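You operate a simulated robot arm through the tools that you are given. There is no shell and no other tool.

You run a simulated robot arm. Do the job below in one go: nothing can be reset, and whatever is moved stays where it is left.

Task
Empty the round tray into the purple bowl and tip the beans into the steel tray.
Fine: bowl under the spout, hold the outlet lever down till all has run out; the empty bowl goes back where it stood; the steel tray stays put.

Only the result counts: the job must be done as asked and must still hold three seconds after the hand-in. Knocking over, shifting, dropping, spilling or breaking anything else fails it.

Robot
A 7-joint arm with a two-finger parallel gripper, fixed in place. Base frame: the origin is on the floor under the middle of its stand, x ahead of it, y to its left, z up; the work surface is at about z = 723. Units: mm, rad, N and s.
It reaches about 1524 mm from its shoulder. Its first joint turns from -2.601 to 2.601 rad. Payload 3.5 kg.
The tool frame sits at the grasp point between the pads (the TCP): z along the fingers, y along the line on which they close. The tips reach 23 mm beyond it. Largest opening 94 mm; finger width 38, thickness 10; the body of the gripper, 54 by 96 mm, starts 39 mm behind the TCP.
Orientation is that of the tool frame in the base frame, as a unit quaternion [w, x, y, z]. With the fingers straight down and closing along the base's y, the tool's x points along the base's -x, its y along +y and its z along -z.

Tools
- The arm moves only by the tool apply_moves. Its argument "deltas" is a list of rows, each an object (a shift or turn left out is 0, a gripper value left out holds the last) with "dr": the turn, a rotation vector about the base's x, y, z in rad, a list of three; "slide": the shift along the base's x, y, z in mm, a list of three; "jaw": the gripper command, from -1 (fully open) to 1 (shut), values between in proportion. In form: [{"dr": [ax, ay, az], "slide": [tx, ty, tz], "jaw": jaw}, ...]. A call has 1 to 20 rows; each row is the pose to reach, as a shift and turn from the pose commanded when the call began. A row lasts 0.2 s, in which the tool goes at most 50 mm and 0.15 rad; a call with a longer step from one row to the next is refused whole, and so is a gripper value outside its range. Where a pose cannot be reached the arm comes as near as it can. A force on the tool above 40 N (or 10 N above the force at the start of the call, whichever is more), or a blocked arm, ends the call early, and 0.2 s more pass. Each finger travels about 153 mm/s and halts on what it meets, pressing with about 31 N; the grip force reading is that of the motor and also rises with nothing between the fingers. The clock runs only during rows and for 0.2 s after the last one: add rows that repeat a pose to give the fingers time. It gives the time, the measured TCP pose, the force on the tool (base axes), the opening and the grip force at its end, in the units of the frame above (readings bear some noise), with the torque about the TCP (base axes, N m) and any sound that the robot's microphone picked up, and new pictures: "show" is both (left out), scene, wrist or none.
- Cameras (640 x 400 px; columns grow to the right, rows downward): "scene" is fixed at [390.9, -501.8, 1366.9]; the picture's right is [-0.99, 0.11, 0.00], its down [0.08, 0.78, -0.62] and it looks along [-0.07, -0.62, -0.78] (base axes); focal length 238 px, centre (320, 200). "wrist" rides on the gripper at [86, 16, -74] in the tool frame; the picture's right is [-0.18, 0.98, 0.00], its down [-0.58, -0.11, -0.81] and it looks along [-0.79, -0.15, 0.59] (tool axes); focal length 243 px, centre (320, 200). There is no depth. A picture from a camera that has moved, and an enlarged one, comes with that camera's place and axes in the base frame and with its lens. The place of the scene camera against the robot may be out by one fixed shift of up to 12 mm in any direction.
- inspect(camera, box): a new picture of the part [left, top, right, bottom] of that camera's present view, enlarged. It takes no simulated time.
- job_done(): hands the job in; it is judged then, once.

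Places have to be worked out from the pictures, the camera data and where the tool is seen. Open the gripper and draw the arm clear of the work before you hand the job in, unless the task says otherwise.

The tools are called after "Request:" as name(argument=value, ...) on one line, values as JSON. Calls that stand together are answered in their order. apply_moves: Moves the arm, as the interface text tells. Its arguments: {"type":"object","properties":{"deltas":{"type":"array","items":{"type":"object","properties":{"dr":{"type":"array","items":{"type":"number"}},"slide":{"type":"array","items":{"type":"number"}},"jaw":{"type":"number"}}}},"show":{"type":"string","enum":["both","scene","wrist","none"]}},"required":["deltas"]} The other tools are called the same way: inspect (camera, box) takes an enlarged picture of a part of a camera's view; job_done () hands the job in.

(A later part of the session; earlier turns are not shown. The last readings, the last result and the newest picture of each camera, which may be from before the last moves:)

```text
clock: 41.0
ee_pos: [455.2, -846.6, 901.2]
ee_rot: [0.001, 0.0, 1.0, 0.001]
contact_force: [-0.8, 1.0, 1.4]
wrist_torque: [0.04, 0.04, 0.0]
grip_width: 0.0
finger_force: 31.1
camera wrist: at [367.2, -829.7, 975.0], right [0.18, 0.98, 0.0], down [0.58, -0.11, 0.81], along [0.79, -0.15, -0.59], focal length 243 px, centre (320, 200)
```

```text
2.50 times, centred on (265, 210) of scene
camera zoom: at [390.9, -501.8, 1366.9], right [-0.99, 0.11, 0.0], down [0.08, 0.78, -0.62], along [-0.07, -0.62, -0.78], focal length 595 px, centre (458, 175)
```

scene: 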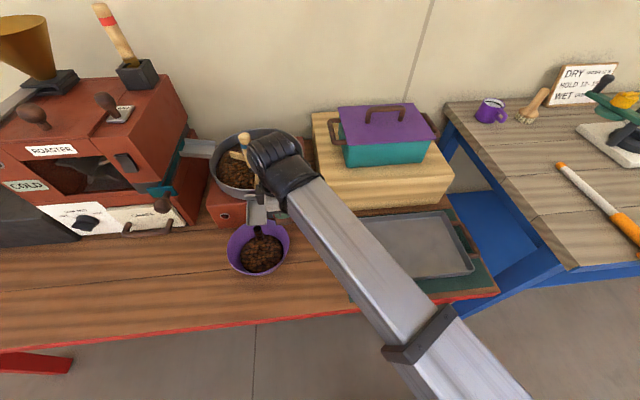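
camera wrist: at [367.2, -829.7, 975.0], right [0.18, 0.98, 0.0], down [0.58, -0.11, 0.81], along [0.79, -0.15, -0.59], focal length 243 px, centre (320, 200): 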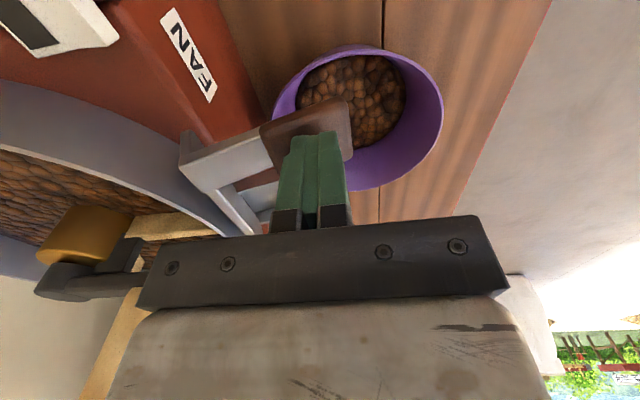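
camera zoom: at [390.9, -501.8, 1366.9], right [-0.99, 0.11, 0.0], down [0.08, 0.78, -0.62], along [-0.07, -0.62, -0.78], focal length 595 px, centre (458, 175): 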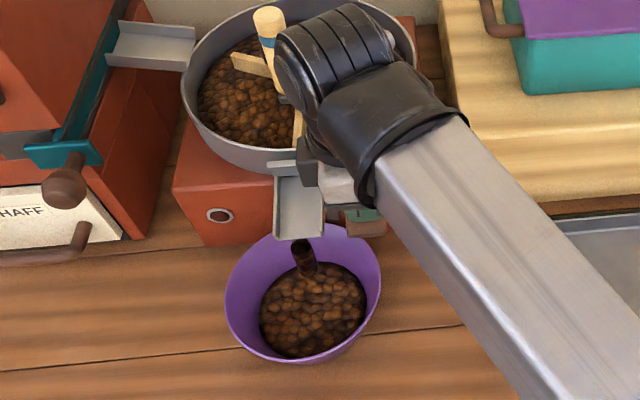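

Flow is steady and lands inside the bowl. I hold the lever at this depth and watch the level.

Request:
apply_moves(deltas=[{"jaw": 1.0}, {"jaw": 1.0}, {"jaw": 1.0}, {"jaw": 1.0}, {"jaw": 1.0}, {"jaw": 1.0}], show="both")

Request:
inspect(camera="scene", box=[200, 130, 330, 290])

```text
clock: 42.4
ee_pos: [453.6, -845.2, 899.6]
ee_rot: [0.0, -0.001, 1.0, -0.001]
contact_force: [-1.1, 0.3, 2.0]
wrist_torque: [-0.01, 0.05, -0.01]
grip_width: 0.0
finger_force: 31.0
camera wrist: at [367.4, -829.7, 975.0], right [0.18, 0.98, 0.0], down [0.58, -0.11, 0.81], along [0.79, -0.15, -0.59], focal length 243 px, centre (320, 200)
```

scene: 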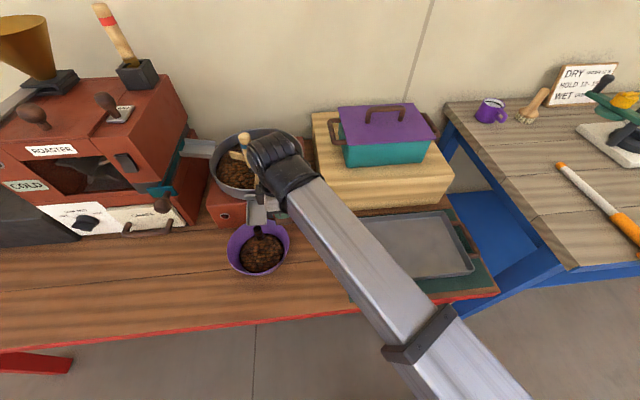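
wrist: 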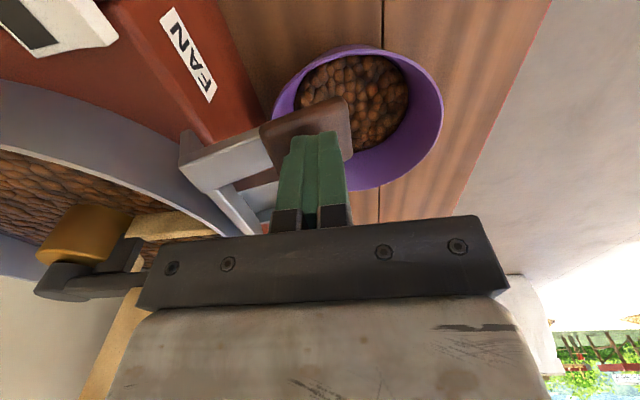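

```text
2.50 times, centred on (265, 210) of scene
camera zoom: at [390.9, -501.8, 1366.9], right [-0.99, 0.11, 0.0], down [0.08, 0.78, -0.62], along [-0.07, -0.62, -0.78], focal length 595 px, centre (458, 175)
```

zoom: 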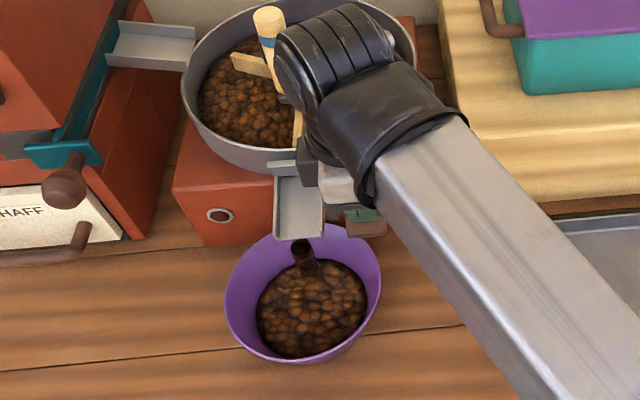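

The level rises slowly. I hold for another 4 seconds.

Request:
apply_moves(deltas=[{"jaw": 1.0}, {"jaw": 1.0}, {"jaw": 1.0}, {"jaw": 1.0}, {"jaw": 1.0}, {"jaw": 1.0}, {"jaw": 1.0}, {"jaw": 1.0}, {"jaw": 1.0}, {"jaw": 1.0}, {"jaw": 1.0}, {"jaw": 1.0}, {"jaw": 1.0}, {"jaw": 1.0}, {"jaw": 1.0}, {"jaw": 1.0}, {"jaw": 1.0}, {"jaw": 1.0}, {"jaw": 1.0}, {"jaw": 1.0}], show="wrist")

Request:
inspect(camera="scene", box=[200, 130, 330, 290])

```text
clock: 46.6
ee_pos: [454.9, -846.6, 900.6]
ee_rot: [0.0, -0.002, 1.0, 0.0]
contact_force: [0.4, 0.2, 1.5]
wrist_torque: [-0.01, 0.02, 0.03]
grip_width: 0.0
finger_force: 30.6
camera wrist: at [367.3, -829.6, 975.1], right [0.18, 0.98, 0.0], down [0.58, -0.11, 0.81], along [0.79, -0.15, -0.59], focal length 243 px, centre (320, 200)
```

wrist: 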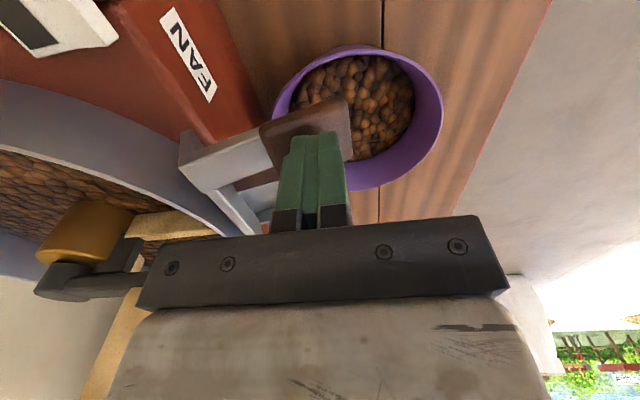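

```text
2.50 times, centred on (265, 210) of scene
camera zoom: at [390.9, -501.8, 1366.9], right [-0.99, 0.11, 0.0], down [0.08, 0.78, -0.62], along [-0.07, -0.62, -0.78], focal length 595 px, centre (458, 175)
```

zoom: 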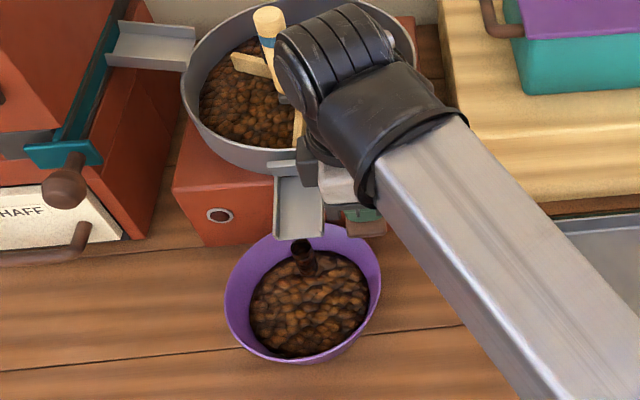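

Steady flow; the bowl is roughly a quarter full and the tray level is starting to drop. I keep holding.

Request:
apply_moves(deltas=[{"jaw": 1.0}, {"jaw": 1.0}, {"jaw": 1.0}, {"jaw": 1.0}, {"jaw": 1.0}, {"jaw": 1.0}, {"jaw": 1.0}, {"jaw": 1.0}, {"jaw": 1.0}, {"jaw": 1.0}, {"jaw": 1.0}, {"jaw": 1.0}, {"jaw": 1.0}, {"jaw": 1.0}, {"jaw": 1.0}, {"jaw": 1.0}, {"jaw": 1.0}, {"jaw": 1.0}, {"jaw": 1.0}, {"jaw": 1.0}], show="wrist")

Request:
inspect(camera="scene", box=[200, 130, 330, 290])

```text
clock: 50.8
ee_pos: [454.3, -846.6, 900.0]
ee_rot: [0.001, -0.001, 1.0, 0.001]
contact_force: [0.7, 0.6, 0.6]
wrist_torque: [0.0, 0.04, -0.04]
grip_width: 0.0
finger_force: 31.1
camera wrist: at [367.3, -829.6, 975.0], right [0.18, 0.98, 0.0], down [0.58, -0.11, 0.81], along [0.79, -0.15, -0.59], focal length 243 px, centre (320, 200)
```

wrist: 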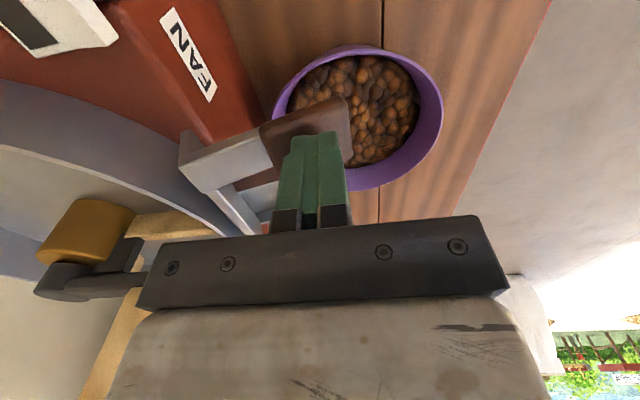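

```text
2.50 times, centred on (265, 210) of scene
camera zoom: at [390.9, -501.8, 1366.9], right [-0.99, 0.11, 0.0], down [0.08, 0.78, -0.62], along [-0.07, -0.62, -0.78], focal length 595 px, centre (458, 175)
```

zoom: 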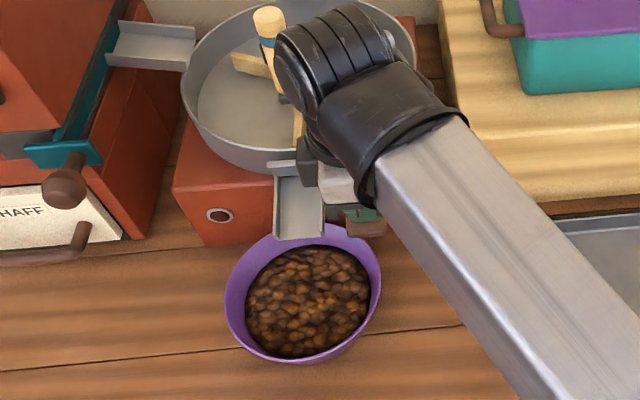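

The round tray looks empty and the stream has stopped; the bowl is about half full. I hold a bit longer to be safe, then lift off the lever gently and look at the whole tray.

Request:
apply_moves(deltas=[{"jaw": 1.0}, {"jaw": 1.0}, {"jaw": 1.0}, {"jaw": 1.0}, {"jaw": 1.0}, {"jaw": 1.0}, {"jaw": 1.0}, {"slide": [0, 0, 4], "jaw": 1.0}, {"slide": [0, 0, 8], "jaw": 1.0}, {"slide": [0, 0, 14], "jaw": 1.0}, {"slide": [0, 0, 30], "jaw": 1.0}, {"slide": [0, 5, 60], "jaw": 1.0}, {"slide": [0, 10, 90], "jaw": 1.0}, {"slide": [-20, 20, 120], "jaw": 1.0}, {"slide": [-40, 40, 120], "jaw": 1.0}, {"slide": [-40, 40, 120], "jaw": 1.0}], show="both")

Request:
inspect(camera="wrist", box=[20, 20, 300, 230])

Request:
inspect(camera="scene", box=[200, 130, 330, 290])

```text
clock: 54.2
ee_pos: [413.8, -804.7, 1020.7]
ee_rot: [0.001, -0.001, 1.0, 0.0]
contact_force: [0.7, 0.4, 1.0]
wrist_torque: [0.0, 0.01, 0.0]
grip_width: 0.1
finger_force: 31.0
camera wrist: at [326.7, -787.9, 1095.6], right [0.18, 0.98, 0.0], down [0.58, -0.11, 0.81], along [0.79, -0.15, -0.59], focal length 243 px, centre (320, 200)
```

scene: 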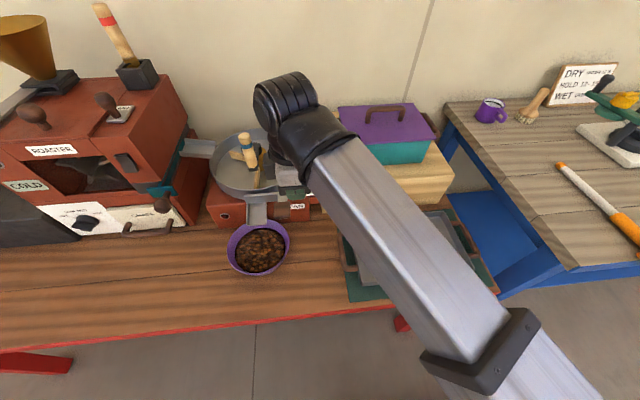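
wrist: 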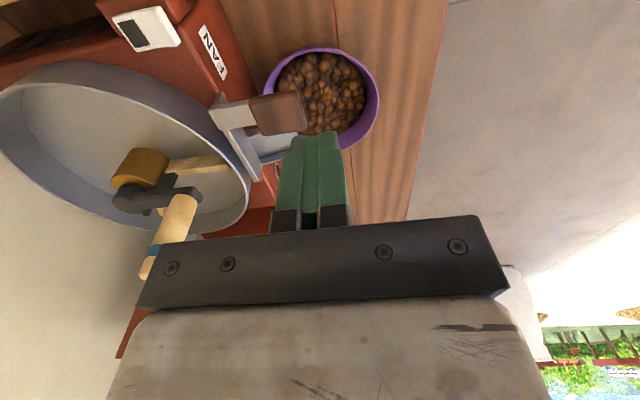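

```text
1.90 times, centred on (160, 125) of wrist
camera zoom: at [326.7, -787.9, 1095.6], right [0.18, 0.98, 0.0], down [0.58, -0.11, 0.81], along [0.79, -0.15, -0.59], focal length 462 px, centre (625, 343)
```

zoom: 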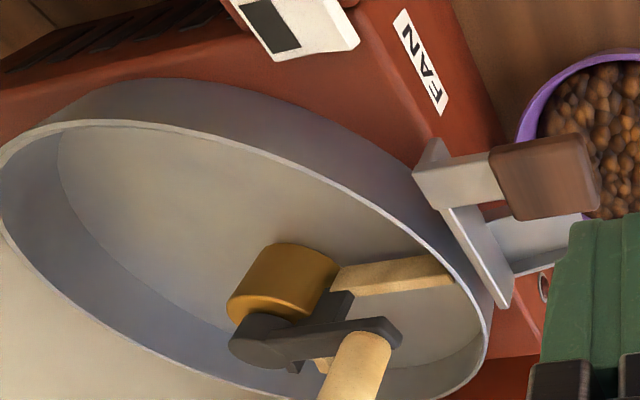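

```text
2.50 times, centred on (265, 210) of scene
camera zoom: at [390.9, -501.8, 1366.9], right [-0.99, 0.11, 0.0], down [0.08, 0.78, -0.62], along [-0.07, -0.62, -0.78], focal length 595 px, centre (458, 175)
```

zoom: 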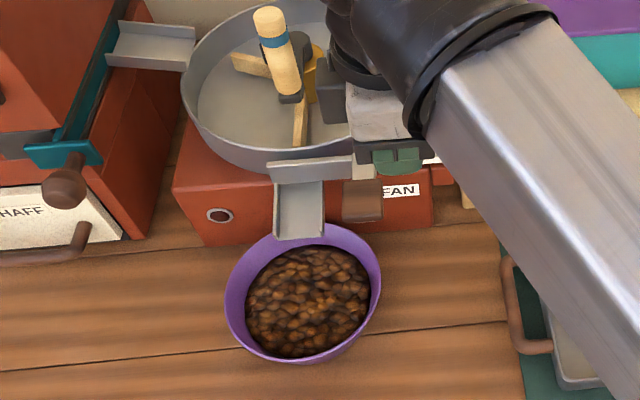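

The round tray is empty, nothing spilled, and the bowl is under half full with the bean level near z≈750. I return to the pre-grasp pose used before: jaws half open, hand leaned 0.33 rad, above the front rim.

Request:
apply_moves(deltas=[{"slide": [20, 25, 0], "jaw": 0.6}, {"slide": [45, 50, 0], "dr": [-0.08, 0, 0], "jaw": 0.2}, {"slide": [70, 75, -10], "dr": [-0.16, 0, 0], "jaw": 0.0}, {"slide": [95, 95, -30], "dr": [-0.25, 0, 0], "jaw": 0.0}, {"slide": [115, 105, -65], "dr": [-0.33, 0, 0], "jaw": 0.0}, {"slide": [120, 100, -105], "dr": [-0.33, 0, 0], "jaw": 0.0}, {"slide": [120.5, 90, -140], "dr": [-0.33, 0, 0], "jaw": 0.0}, {"slide": [120.5, 82, -165], "dr": [-0.33, 0, 0], "jaw": 0.0}, {"slide": [120.5, 76, -189], "dr": [-0.33, 0, 0], "jaw": 0.0}, {"slide": [120.5, 76, -189], "dr": [-0.33, 0, 0], "jaw": 0.0}], show="both")

```text
clock: 56.4
ee_pos: [534.5, -729.5, 830.4]
ee_rot: [0.001, -0.002, 0.986, -0.164]
contact_force: [-0.3, 0.2, 0.6]
wrist_torque: [0.0, 0.02, 0.01]
grip_width: 46.9
finger_force: 0.2
camera wrist: at [447.6, -689.6, 896.0], right [0.18, 0.93, -0.32], down [0.58, 0.16, 0.8], along [0.79, -0.33, -0.51], focal length 243 px, centre (320, 200)
```

scene: 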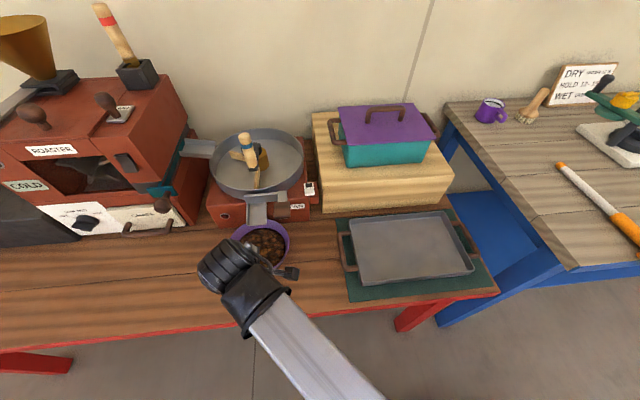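
wrist: 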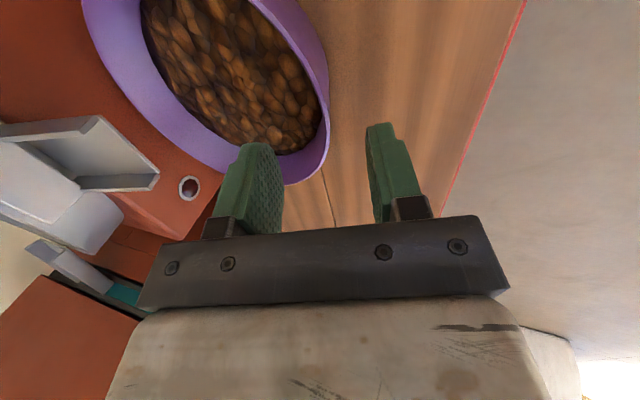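

Alignment matches the earlier grip. I slide down to straddle the front wall and then close gradually.

Request:
apply_moves(deltas=[{"slide": [0, -8, -23], "jaw": 0.0}, {"slide": [0, -15, -44], "jaw": 0.0}, {"slide": [0, -20, -59], "jaw": 0.0}, {"slide": [0, -23.5, -69], "jaw": 0.0}, {"slide": [0, -23.5, -69], "jaw": 0.4}, {"slide": [0, -23.5, -69], "jaw": 0.65}, {"slide": [0, -23.5, -69], "jaw": 0.8}, {"slide": [0, -23.5, -69], "jaw": 0.9}, {"slide": [0, -23.5, -69], "jaw": 1.0}, {"slide": [0, -23.5, -69], "jaw": 1.0}, {"slide": [0, -23.5, -69], "jaw": 1.0}], show="both")

```text
clock: 58.8
ee_pos: [535.3, -753.4, 762.4]
ee_rot: [0.002, -0.001, 0.986, -0.165]
contact_force: [-0.6, -0.4, -0.3]
wrist_torque: [0.31, 0.02, 0.0]
grip_width: 11.3
finger_force: 30.8
camera wrist: at [448.1, -713.0, 827.2], right [0.18, 0.93, -0.32], down [0.58, 0.16, 0.8], along [0.79, -0.33, -0.51], focal length 243 px, centre (320, 200)
```

scene: 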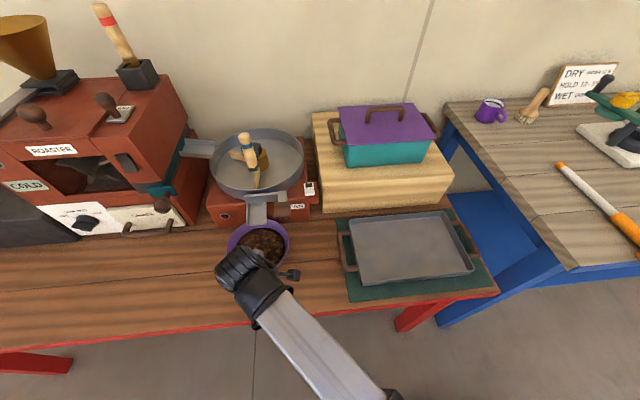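
wrist: 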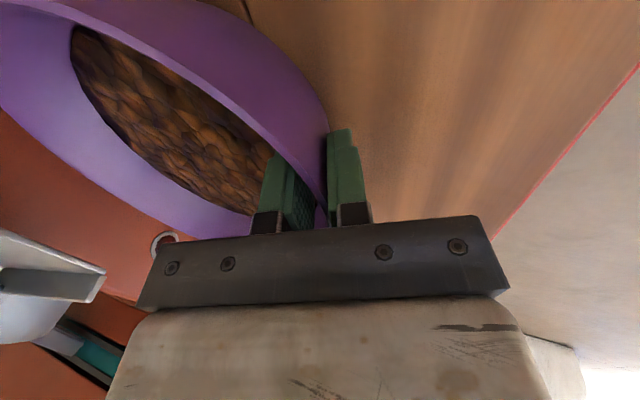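

Firm grip again (11.3 mm, 31 N). I lift a few millimetres and check the load before drawing the bowl out from under the chute.

Request:
apply_moves(deltas=[{"slide": [0, 0, 3], "jaw": 1.0}, {"slide": [0, 0, 7], "jaw": 1.0}, {"slide": [0, 0, 12], "jaw": 1.0}, {"slide": [0, 0, 12], "jaw": 1.0}], show="both")

```text
clock: 59.8
ee_pos: [535.5, -752.4, 774.2]
ee_rot: [0.002, -0.002, 0.986, -0.164]
contact_force: [-0.1, 0.4, -4.8]
wrist_torque: [0.33, -0.04, 0.04]
grip_width: 11.4
finger_force: 31.0
camera wrist: at [448.0, -713.5, 839.8], right [0.18, 0.93, -0.32], down [0.58, 0.16, 0.8], along [0.79, -0.33, -0.51], focal length 243 px, centre (320, 200)
```

scene: 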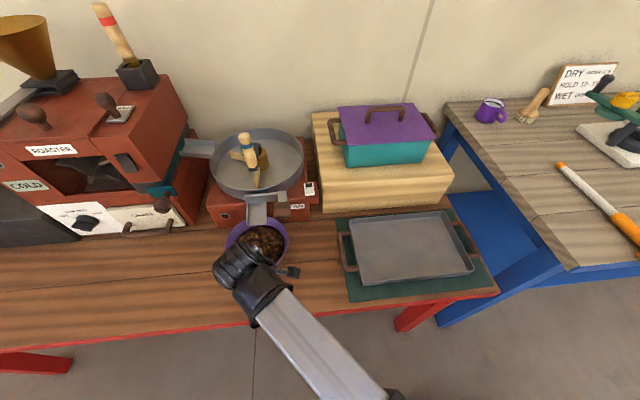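
wrist: 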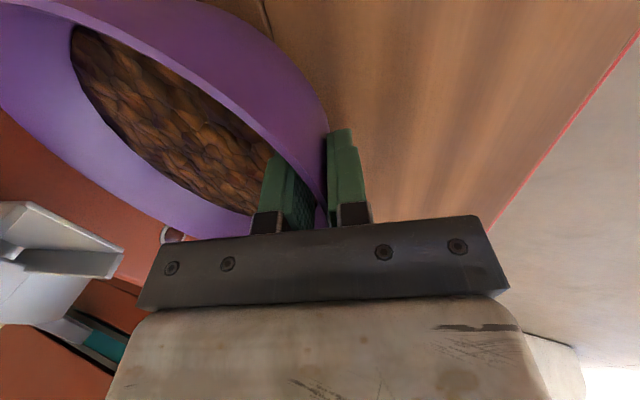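

The bowl carries level at about 4.8 N (beans about 2.6 N). I draw it straight out toward +y at low height, then raise it.

Request:
apply_moves(deltas=[{"slide": [0, 8, 0], "jaw": 1.0}, {"slide": [0, 24, 0], "jaw": 1.0}, {"slide": [0, 44, 0], "jaw": 1.0}, {"slide": [0, 64, 0], "jaw": 1.0}, {"slide": [0, 80, 0], "jaw": 1.0}, {"slide": [0, 90, 5], "jaw": 1.0}, {"slide": [0, 92, 20], "jaw": 1.0}, {"slide": [0, 92, 45], "jaw": 1.0}, {"slide": [0, 92, 75], "jaw": 1.0}, {"slide": [0, 92, 105], "jaw": 1.0}, {"slide": [0, 92, 130], "jaw": 1.0}, {"slide": [0, 92, 143], "jaw": 1.0}, {"slide": [0, 92, 146], "jaw": 1.0}, {"slide": [0, 92, 146], "jaw": 1.0}], show="both")

```text
clock: 62.8
ee_pos: [534.5, -661.4, 920.4]
ee_rot: [0.002, -0.001, 0.986, -0.164]
contact_force: [-0.2, -0.3, -4.7]
wrist_torque: [0.34, -0.02, 0.03]
grip_width: 11.2
finger_force: 30.9
camera wrist: at [448.5, -621.5, 985.2], right [0.18, 0.93, -0.32], down [0.58, 0.16, 0.8], along [0.79, -0.33, -0.51], focal length 243 px, centre (320, 200)
```

scene: 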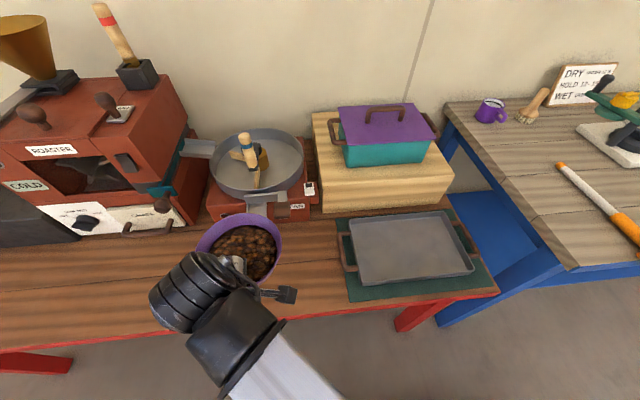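
wrist: 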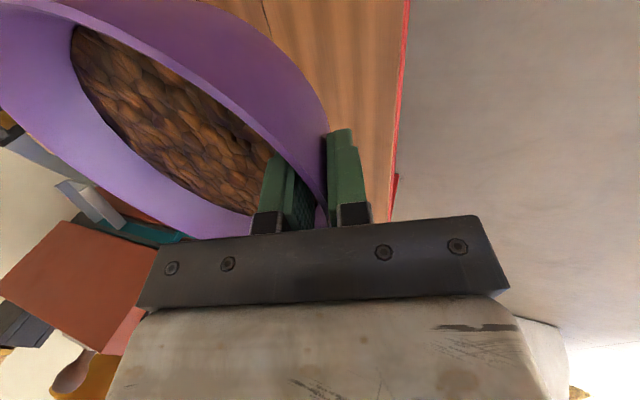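

Out and up with nothing spilled, still level. Next I carry the bowl over toward the steel tray while yawing +70°, keeping the speed smooth.

Request:
apply_moves(deltas=[{"slide": [-15, -2, 0], "dr": [0, 0, 0.037], "jaw": 1.0}, {"slide": [-44, -6, 0], "dr": [0, 0, 0.11], "jaw": 1.0}, {"slide": [-79, -11, 0], "dr": [0, 0, 0.195], "jaw": 1.0}, {"slide": [-113, -16, 0], "dr": [0, 0, 0.281], "jaw": 1.0}, {"slide": [-147, -21, 0], "dr": [0, 0, 0.366], "jaw": 1.0}, {"slide": [-182, -26, 0], "dr": [0, 0, 0.451], "jaw": 1.0}, {"slide": [-216, -30, 0], "dr": [0, 0, 0.537], "jaw": 1.0}, {"slide": [-250, -35, 0], "dr": [0, 0, 0.622], "jaw": 1.0}, {"slide": [-285, -40, 0], "dr": [0, 0, 0.708], "jaw": 1.0}, {"slide": [-319, -45, 0], "dr": [0, 0, 0.793], "jaw": 1.0}, {"slide": [-354, -50, 0], "dr": [0, 0, 0.878], "jaw": 1.0}, {"slide": [-388, -55, 0], "dr": [0, 0, 0.964], "jaw": 1.0}, {"slide": [-422, -59, 0], "dr": [0, 0, 1.049], "jaw": 1.0}, {"slide": [-452, -63, 0], "dr": [0, 0, 1.122], "jaw": 1.0}, {"slide": [-476, -67, 0], "dr": [0, 0, 1.183], "jaw": 1.0}, {"slide": [-491, -69, 0], "dr": [0, 0, 1.22], "jaw": 1.0}, {"slide": [-491, -69, 0], "dr": [0, 0, 1.22], "jaw": 1.0}], show="both")

```text
clock: 66.4
ee_pos: [44.7, -729.6, 920.4]
ee_rot: [0.095, -0.566, 0.808, -0.134]
contact_force: [0.6, -1.1, -5.3]
wrist_torque: [0.11, 0.3, 0.01]
grip_width: 11.5
finger_force: 30.9
camera wrist: at [-22.5, -797.9, 985.9], right [-0.81, 0.49, -0.32], down [0.05, 0.6, 0.8], along [0.58, 0.63, -0.51], focal length 243 px, centre (320, 200)
```

scene: 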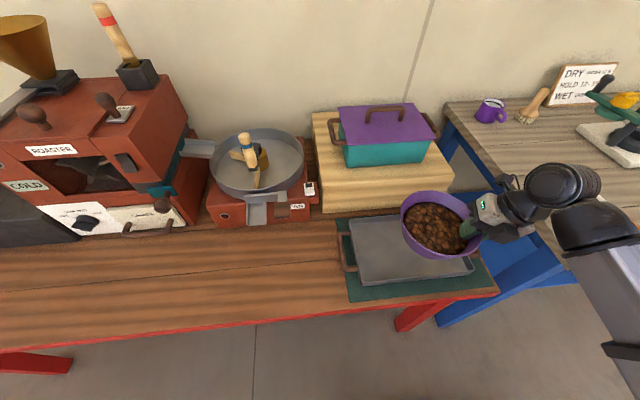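
wrist: 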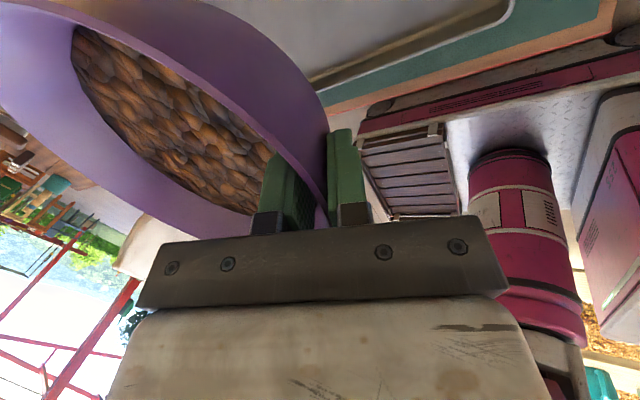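

The bowl is over the tray and level. I'll lower it to pouring height (rim about z≈863) with its centre near (115, -828), clear of the wooden block behind.

Request:
apply_moves(deltas=[{"slide": [0, -10, -6], "jaw": 1.0}, {"slide": [0, -27, -20], "jaw": 1.0}, {"slide": [0, -46, -40], "jaw": 1.0}, {"slide": [0, -62, -58], "jaw": 1.0}, {"slide": [0, -70, -70], "jaw": 1.0}, {"slide": [0, -72, -74], "jaw": 1.0}, {"slide": [0, -72, -74], "jaw": 1.0}], show="scene")

Request:
inspect(camera="scene", box=[320, 140, 520, 310])

```text
clock: 68.0
ee_pos: [44.0, -802.8, 846.0]
ee_rot: [0.095, -0.566, 0.808, -0.134]
contact_force: [-0.6, -0.6, -4.3]
wrist_torque: [0.1, 0.33, -0.01]
grip_width: 11.2
finger_force: 31.3
```

scene: 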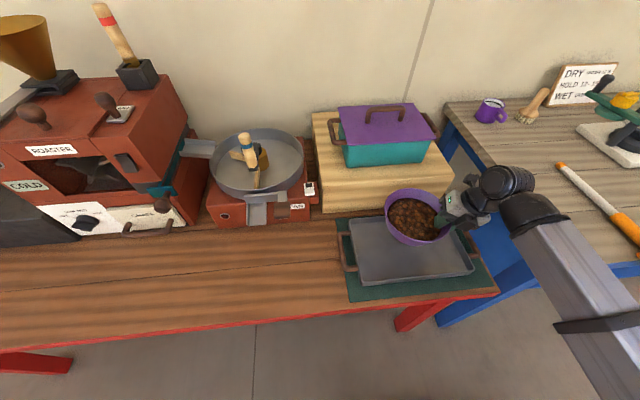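

```text
2.35 times, centred on (420, 225) of scene
camera zoom: at [390.9, -501.8, 1366.9], right [-0.99, 0.11, 0.0], down [0.08, 0.78, -0.62], along [-0.07, -0.62, -0.78], focal length 560 px, centre (85, 141)
```

zoom: 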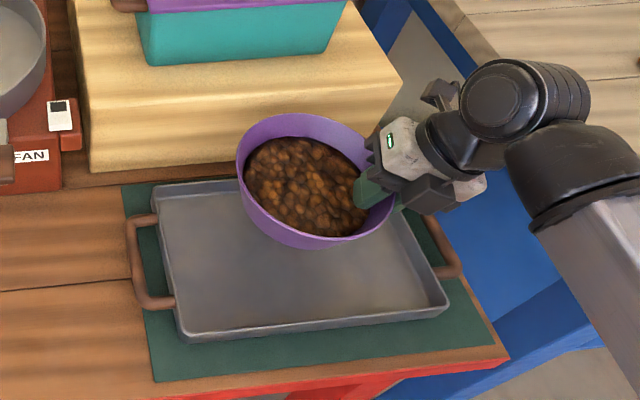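

Positioned well over the tray. I begin tilting about the horizontal axis through the grip (mouth turning toward the front), first about 0.6 rad, and check reach and flow.

Request:
apply_moves(deltas=[{"dr": [-0.094, 0.0342, 0], "jaw": 1.0}, {"dr": [-0.188, 0.0684, 0], "jaw": 1.0}, {"dr": [-0.282, 0.1026, 0], "jaw": 1.0}, {"dr": [-0.376, 0.1368, 0], "jaw": 1.0}, {"dr": [-0.47, 0.171, 0], "jaw": 1.0}, {"dr": [-0.564, 0.2052, 0], "jaw": 1.0}], show="both")

Request:
inspect(camera="scene", box=[320, 140, 520, 310])

```text
clock: 69.4
ee_pos: [43.1, -801.8, 848.2]
ee_rot: [-0.15, -0.581, 0.744, -0.295]
contact_force: [0.6, 0.8, -3.9]
wrist_torque: [0.17, 0.26, 0.0]
grip_width: 11.2
finger_force: 31.2
camera wrist: at [-5.2, -820.3, 949.5], right [-0.88, 0.29, -0.37], down [0.17, 0.93, 0.33], along [0.44, 0.23, -0.87], focal length 243 px, centre (320, 200)
```

scene: 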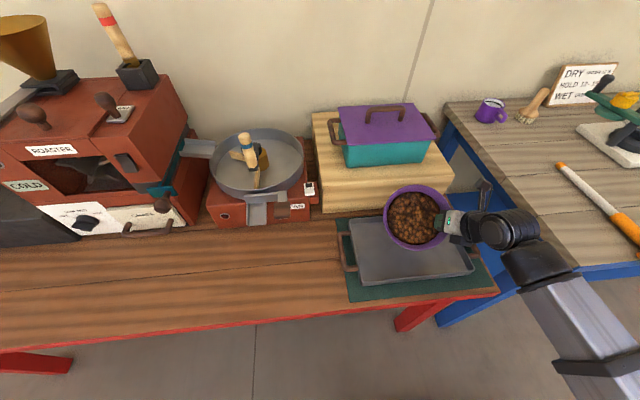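
wrist: 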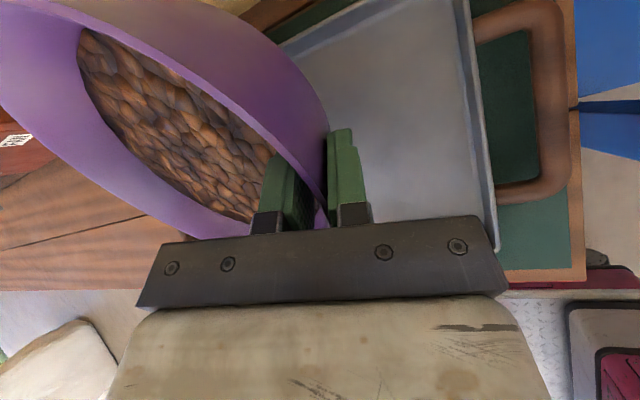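

```text
2.35 times, centred on (420, 225) of scene
camera zoom: at [390.9, -501.8, 1366.9], right [-0.99, 0.11, 0.0], down [0.08, 0.78, -0.62], along [-0.07, -0.62, -0.78], focal length 560 px, centre (85, 141)
```

zoom: 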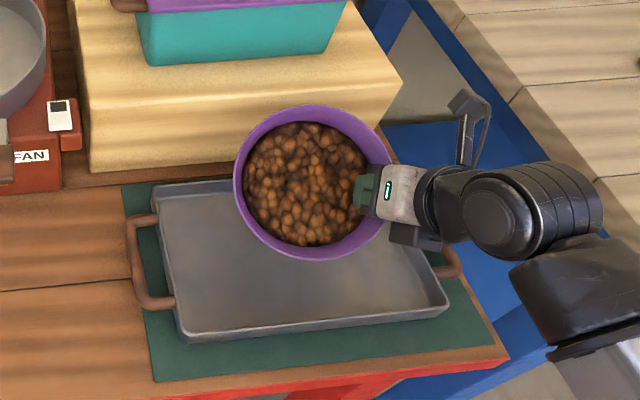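

Reach is fine and the bowl has not slipped. I continue tilting to about 1.2 rad, raising slightly.

Request:
apply_moves(deltas=[{"dr": [-0.094, 0.0342, 0], "slide": [0, 0, 2], "jaw": 1.0}, {"dr": [-0.188, 0.0684, 0], "slide": [0, 0, 4], "jaw": 1.0}, {"dr": [-0.282, 0.1026, 0], "slide": [0, 0, 6], "jaw": 1.0}, {"dr": [-0.376, 0.1368, 0], "slide": [0, 0, 8], "jaw": 1.0}, {"dr": [-0.47, 0.171, 0], "slide": [0, 0, 10], "jaw": 1.0}, {"dr": [-0.564, 0.2052, 0], "slide": [0, 0, 12], "jaw": 1.0}], show="both")

Request:
inspect(camera="scene", box=[320, 140, 520, 310])

```text
clock: 70.8
ee_pos: [44.7, -802.2, 858.8]
ee_rot: [-0.38, -0.543, 0.613, -0.43]
contact_force: [0.3, -0.6, -3.9]
wrist_torque: [0.16, 0.22, -0.03]
grip_width: 11.5
finger_force: 30.9
camera wrist: at [17.3, -760.5, 963.1], right [-0.95, 0.1, -0.29], down [0.18, 0.95, -0.25], along [0.25, -0.29, -0.92], focal length 243 px, centre (320, 200)
```

scene: 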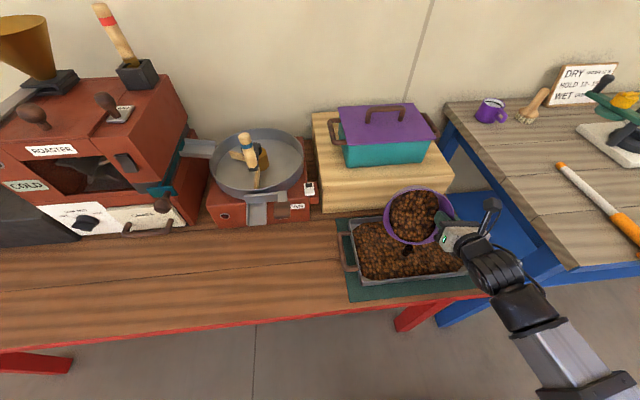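
wrist: 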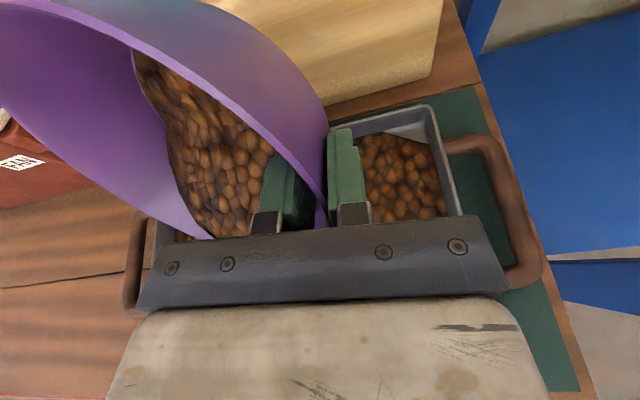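

```text
2.35 times, centred on (420, 225) of scene
camera zoom: at [390.9, -501.8, 1366.9], right [-0.99, 0.11, 0.0], down [0.08, 0.78, -0.62], along [-0.07, -0.62, -0.78], focal length 560 px, centre (85, 141)
```

zoom: 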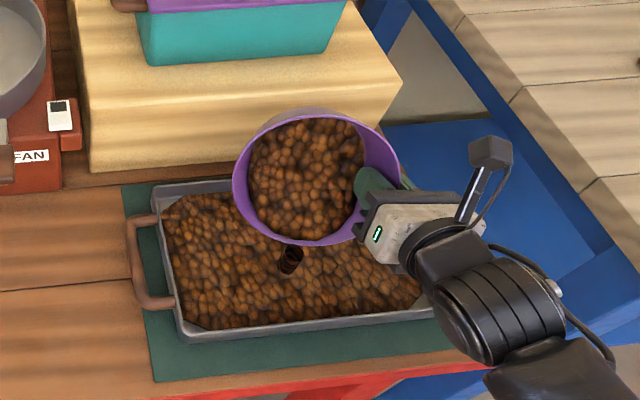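

Beans are pouring into the steel tray's middle. I hold a moment, then continue tilting slowly while raising for hand clearance.

Request:
apply_moves(deltas=[{"jaw": 1.0}, {"jaw": 1.0}, {"jaw": 1.0}, {"jaw": 1.0}, {"jaw": 1.0}, {"dr": [-0.047, 0.0171, 0], "slide": [0, 0, 2], "jaw": 1.0}, {"dr": [-0.094, 0.0342, 0], "slide": [0, 0, 4], "jaw": 1.0}, {"dr": [-0.141, 0.0513, 0], "slide": [0, 0, 6], "jaw": 1.0}, {"dr": [-0.188, 0.0684, 0], "slide": [0, 0, 8], "jaw": 1.0}, {"dr": [-0.235, 0.0855, 0], "slide": [0, 0, 10], "jaw": 1.0}, {"dr": [-0.282, 0.1026, 0], "slide": [0, 0, 12], "jaw": 1.0}, {"dr": [-0.329, 0.1197, 0], "slide": [0, 0, 14], "jaw": 1.0}, {"dr": [-0.376, 0.1368, 0], "slide": [0, 0, 16], "jaw": 1.0}, {"jaw": 1.0, "dr": [-0.376, 0.1368, 0], "slide": [0, 0, 16]}, {"jaw": 1.0, "dr": [-0.376, 0.1368, 0], "slide": [0, 0, 16]}], show="both")

Request:
inspect(camera="scene", box=[320, 140, 520, 310])

```text
clock: 74.0
ee_pos: [44.7, -802.9, 874.1]
ee_rot: [0.514, 0.492, -0.494, 0.5]
contact_force: [0.1, 0.2, -4.0]
wrist_torque: [0.16, 0.22, 0.01]
grip_width: 11.3
finger_force: 31.1
camera wrist: at [30.6, -724.3, 959.2], right [-0.98, 0.01, -0.17], down [0.12, 0.79, -0.6], along [0.13, -0.61, -0.78], focal length 243 px, centre (320, 200)
```

scene: 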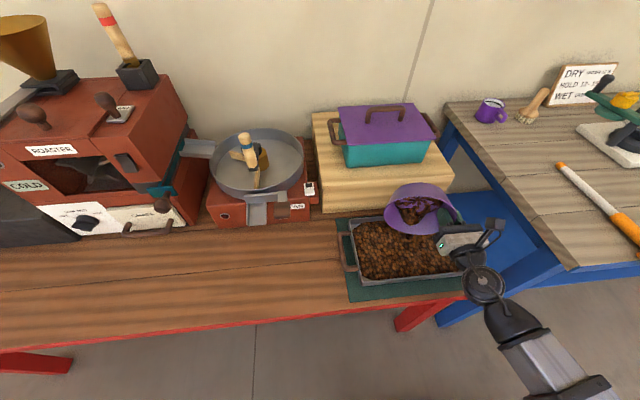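
wrist: 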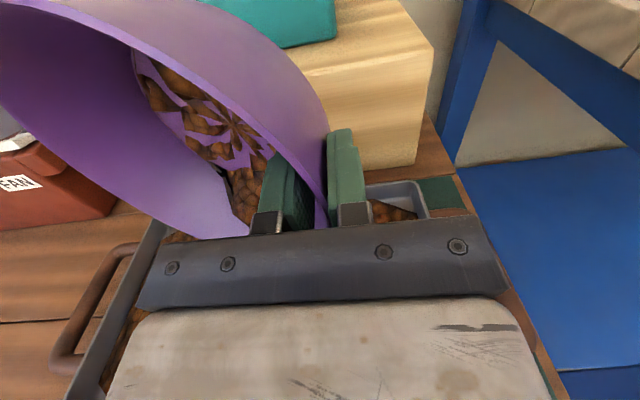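

```text
2.35 times, centred on (420, 225) of scene
camera zoom: at [390.9, -501.8, 1366.9], right [-0.99, 0.11, 0.0], down [0.08, 0.78, -0.62], along [-0.07, -0.62, -0.78], focal length 560 px, centre (85, 141)
```

zoom: 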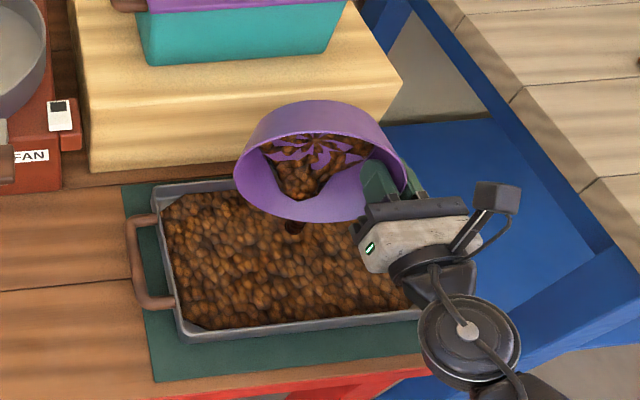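

Still streaming at about 92° of tilt. I continue to about 2.1 rad while raising 30 mm, holding for the rest to run out.

Request:
apply_moves(deltas=[{"jaw": 1.0}, {"jaw": 1.0}, {"jaw": 1.0}, {"dr": [-0.047, 0.0171, 0], "slide": [0, 0, 3], "jaw": 1.0}, {"dr": [-0.094, 0.0342, 0], "slide": [0, 0, 6], "jaw": 1.0}, {"dr": [-0.141, 0.0513, 0], "slide": [0, 0, 9], "jaw": 1.0}, {"dr": [-0.188, 0.0684, 0], "slide": [0, 0, 12], "jaw": 1.0}, {"dr": [-0.235, 0.0855, 0], "slide": [0, 0, 15], "jaw": 1.0}, {"dr": [-0.282, 0.1026, 0], "slide": [0, 0, 18], "jaw": 1.0}, {"dr": [-0.329, 0.1197, 0], "slide": [0, 0, 21], "jaw": 1.0}, {"dr": [-0.376, 0.1368, 0], "slide": [0, 0, 24], "jaw": 1.0}, {"dr": [-0.423, 0.1539, 0], "slide": [0, 0, 27], "jaw": 1.0}, {"dr": [-0.47, 0.171, 0], "slide": [0, 0, 30], "jaw": 1.0}, {"dr": [-0.47, 0.171, 0], "slide": [0, 0, 30], "jaw": 1.0}, {"dr": [-0.47, 0.171, 0], "slide": [0, 0, 30], "jaw": 1.0}, {"dr": [-0.47, 0.171, 0], "slide": [0, 0, 30], "jaw": 1.0}], show="both")

Request:
inspect(camera="scene", box=[320, 140, 520, 310])

```text
clock: 77.4
ee_pos: [62.4, -799.7, 908.6]
ee_rot: [0.658, 0.393, -0.333, 0.549]
contact_force: [-0.4, -0.4, -2.7]
wrist_torque: [0.16, 0.2, -0.03]
grip_width: 11.3
finger_force: 31.2
out of reach, approached as far as the arm can: row 12, 13, 14, 15, 16
camera wrist: at [61.1, -692.4, 951.9], right [-1.0, 0.0, -0.01], down [0.01, 0.44, -0.9], along [0.01, -0.9, -0.44], focal length 243 px, centre (320, 200)
```

scene: 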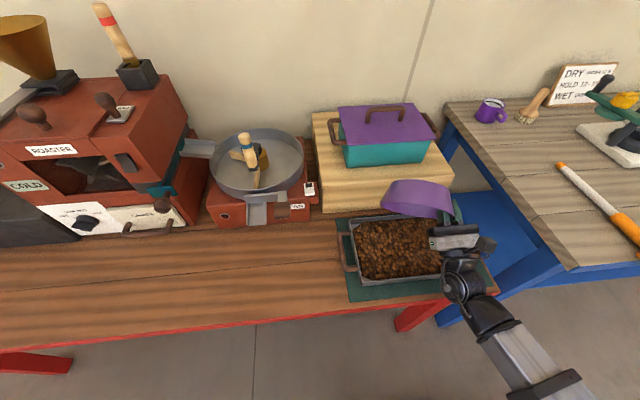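
wrist: 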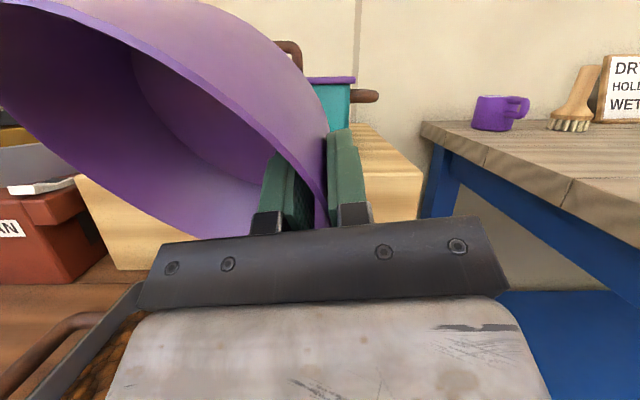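

```text
2.35 times, centred on (420, 225) of scene
camera zoom: at [390.9, -501.8, 1366.9], right [-0.99, 0.11, 0.0], down [0.08, 0.78, -0.62], along [-0.07, -0.62, -0.78], focal length 560 px, centre (85, 141)
```

zoom: 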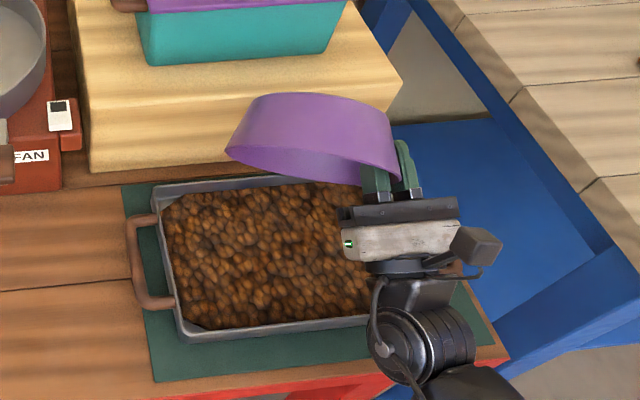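

The bowl interior looks clean and the tray is full of beans. I check the inside of the bowl closely before righting it.

Request:
inspect(camera="wrist", box=[60, 20, 340, 240])

```text
1.82 times, centred on (200, 130) of wrist
camera zoom: at [61.1, -692.4, 951.9], right [-1.0, 0.0, -0.01], down [0.01, 0.44, -0.9], along [0.01, -0.9, -0.44], focal length 441 px, centre (538, 327)
```

zoom: 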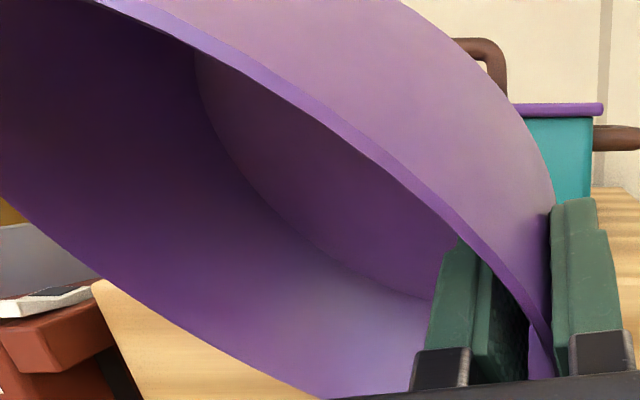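

The bowl is completely empty. After a short extra hold I right it by reversing the tilt, rising a little as I go.

Request:
apply_moves(deltas=[{"jaw": 1.0}, {"jaw": 1.0}, {"jaw": 1.0}, {"dr": [0.1302, -0.0492, 0.0018], "slide": [0, 1, 3], "jaw": 1.0}, {"dr": [0.2605, -0.0983, 0.0037], "slide": [0, 2, 6], "jaw": 1.0}, {"dr": [0.3907, -0.1475, 0.0055], "slide": [0, 3, 9], "jaw": 1.0}, {"dr": [0.521, -0.1967, 0.0074], "slide": [0, 4, 12], "jaw": 1.0}, {"dr": [0.6512, -0.2458, 0.0092], "slide": [0, 6, 15], "jaw": 1.0}, {"dr": [0.7814, -0.295, 0.011], "slide": [0, 8, 18], "jaw": 1.0}, {"dr": [0.9117, -0.3442, 0.0129], "slide": [0, 10, 21], "jaw": 1.0}, {"dr": [1.0419, -0.3933, 0.0147], "slide": [0, 12, 24], "jaw": 1.0}, {"dr": [1.1722, -0.4425, 0.0166], "slide": [0, 14, 27], "jaw": 1.0}, {"dr": [1.3024, -0.4917, 0.0184], "slide": [0, 16, 30], "jaw": 1.0}, {"dr": [1.4326, -0.5408, 0.0202], "slide": [0, 18, 32], "jaw": 1.0}, {"dr": [1.5629, -0.59, 0.0221], "slide": [0, 20, 34], "jaw": 1.0}, {"dr": [1.6931, -0.6392, 0.0239], "slide": [0, 20, 36], "jaw": 1.0}, {"dr": [1.8234, -0.6883, 0.0258], "slide": [0, 20, 38], "jaw": 1.0}, {"dr": [1.9536, -0.7375, 0.0276], "slide": [0, 20, 40], "jaw": 1.0}, {"dr": [1.9536, -0.7375, 0.0276], "slide": [0, 20, 40], "jaw": 1.0}], show="both")

Request:
inspect(camera="scene", box=[320, 140, 520, 310])

```text
clock: 81.4
ee_pos: [60.8, -780.9, 950.0]
ee_rot: [0.098, -0.563, 0.807, -0.15]
contact_force: [0.2, -1.0, -3.2]
wrist_torque: [0.09, 0.21, 0.02]
grip_width: 11.5
finger_force: 31.4
camera wrist: at [-7.6, -846.0, 1014.3], right [-0.8, 0.49, -0.35], down [0.03, 0.62, 0.79], along [0.6, 0.62, -0.51], focal length 243 px, centre (320, 200)
```

scene: 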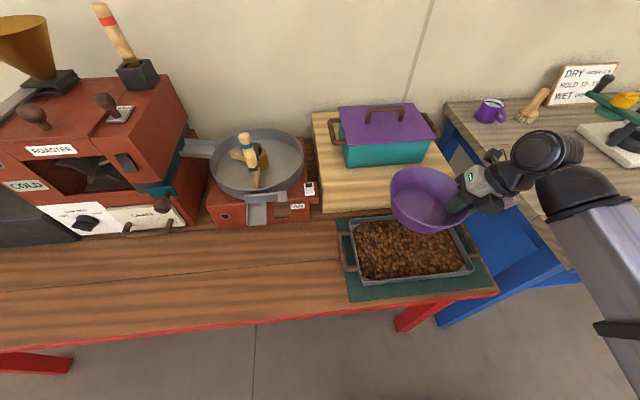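
wrist: 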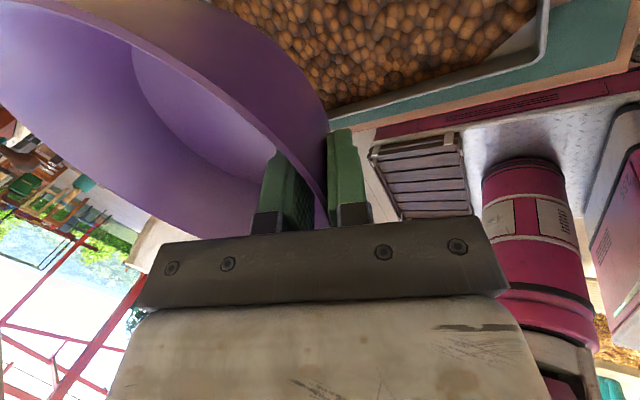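

```text
2.35 times, centred on (420, 225) of scene
camera zoom: at [390.9, -501.8, 1366.9], right [-0.99, 0.11, 0.0], down [0.08, 0.78, -0.62], along [-0.07, -0.62, -0.78], focal length 560 px, centre (85, 141)
```

zoom: 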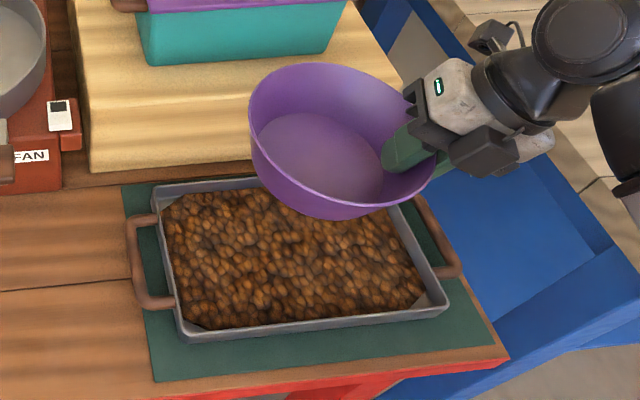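

All the beans are in the steel tray, the tray hasn't moved and the bowl is empty. I carry the bowl back high and clear of lever and chute, unwinding the yaw, to above its original spot.

Request:
apply_moves(deltas=[{"slide": [18, 8, 0], "dr": [0.0008, 0.0002, -0.03], "jaw": 1.0}, {"slide": [51, 22, 0], "dr": [0.0023, 0.0005, -0.085], "jaw": 1.0}, {"slide": [90, 38, 0], "dr": [0.0042, 0.0009, -0.152], "jaw": 1.0}, {"slide": [128, 54, 0], "dr": [0.006, 0.0013, -0.218], "jaw": 1.0}, {"slide": [166, 70, 0], "dr": [0.0078, 0.0017, -0.285], "jaw": 1.0}, {"slide": [205, 84, 0], "dr": [0.0096, 0.0021, -0.352], "jaw": 1.0}, {"slide": [245, 96, 0], "dr": [0.0115, 0.0025, -0.419], "jaw": 1.0}, {"slide": [286, 105, 0], "dr": [0.0133, 0.0029, -0.486], "jaw": 1.0}, {"slide": [328, 110, 0], "dr": [0.0151, 0.0033, -0.552], "jaw": 1.0}, {"slide": [370, 112, 0], "dr": [0.0169, 0.0037, -0.619], "jaw": 1.0}, {"slide": [412, 112, 0], "dr": [0.0188, 0.0041, -0.686], "jaw": 1.0}, {"slide": [454, 112, 0], "dr": [0.0206, 0.0045, -0.753], "jaw": 1.0}, {"slide": [496, 112, 0], "dr": [0.0224, 0.0049, -0.819], "jaw": 1.0}, {"slide": [538, 112, 0], "dr": [0.0242, 0.0053, -0.886], "jaw": 1.0}, {"slide": [580, 112, 0], "dr": [0.0261, 0.0057, -0.953], "jaw": 1.0}, {"slide": [622, 110, 0], "dr": [0.0279, 0.0061, -1.02], "jaw": 1.0}, {"slide": [662, 106, -5], "dr": [0.0297, 0.0065, -1.086], "jaw": 1.0}, {"slide": [700, 102, -15], "dr": [0.0314, 0.0068, -1.147], "jaw": 1.0}, {"slide": [726, 98, -25], "dr": [0.0327, 0.0071, -1.196], "jaw": 1.0}, {"slide": [735, 97, -30], "dr": [0.0332, 0.0072, -1.2138], "jaw": 1.0}], show="both")

```text
clock: 85.6
ee_pos: [796.0, -683.3, 918.3]
ee_rot: [0.001, -0.001, 0.987, -0.164]
contact_force: [-0.1, -0.3, -2.9]
wrist_torque: [0.22, 0.02, -0.01]
grip_width: 11.4
finger_force: 31.2
camera wrist: at [709.3, -644.4, 982.8], right [0.18, 0.93, -0.32], down [0.58, 0.16, 0.8], along [0.79, -0.33, -0.51], focal length 243 px, centre (320, 200)
```

scene: 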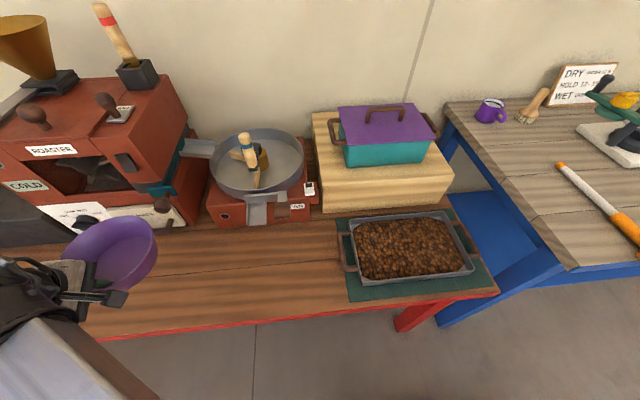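
wrist: 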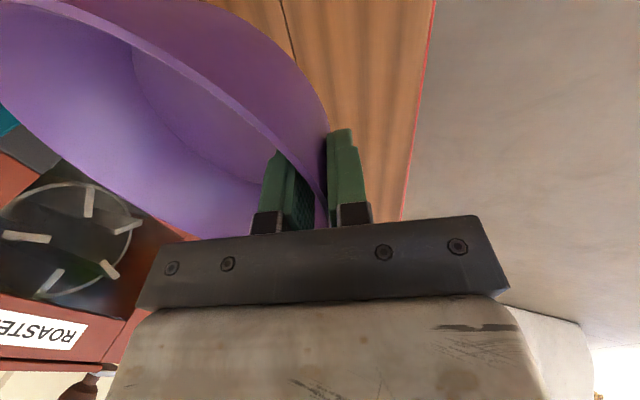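

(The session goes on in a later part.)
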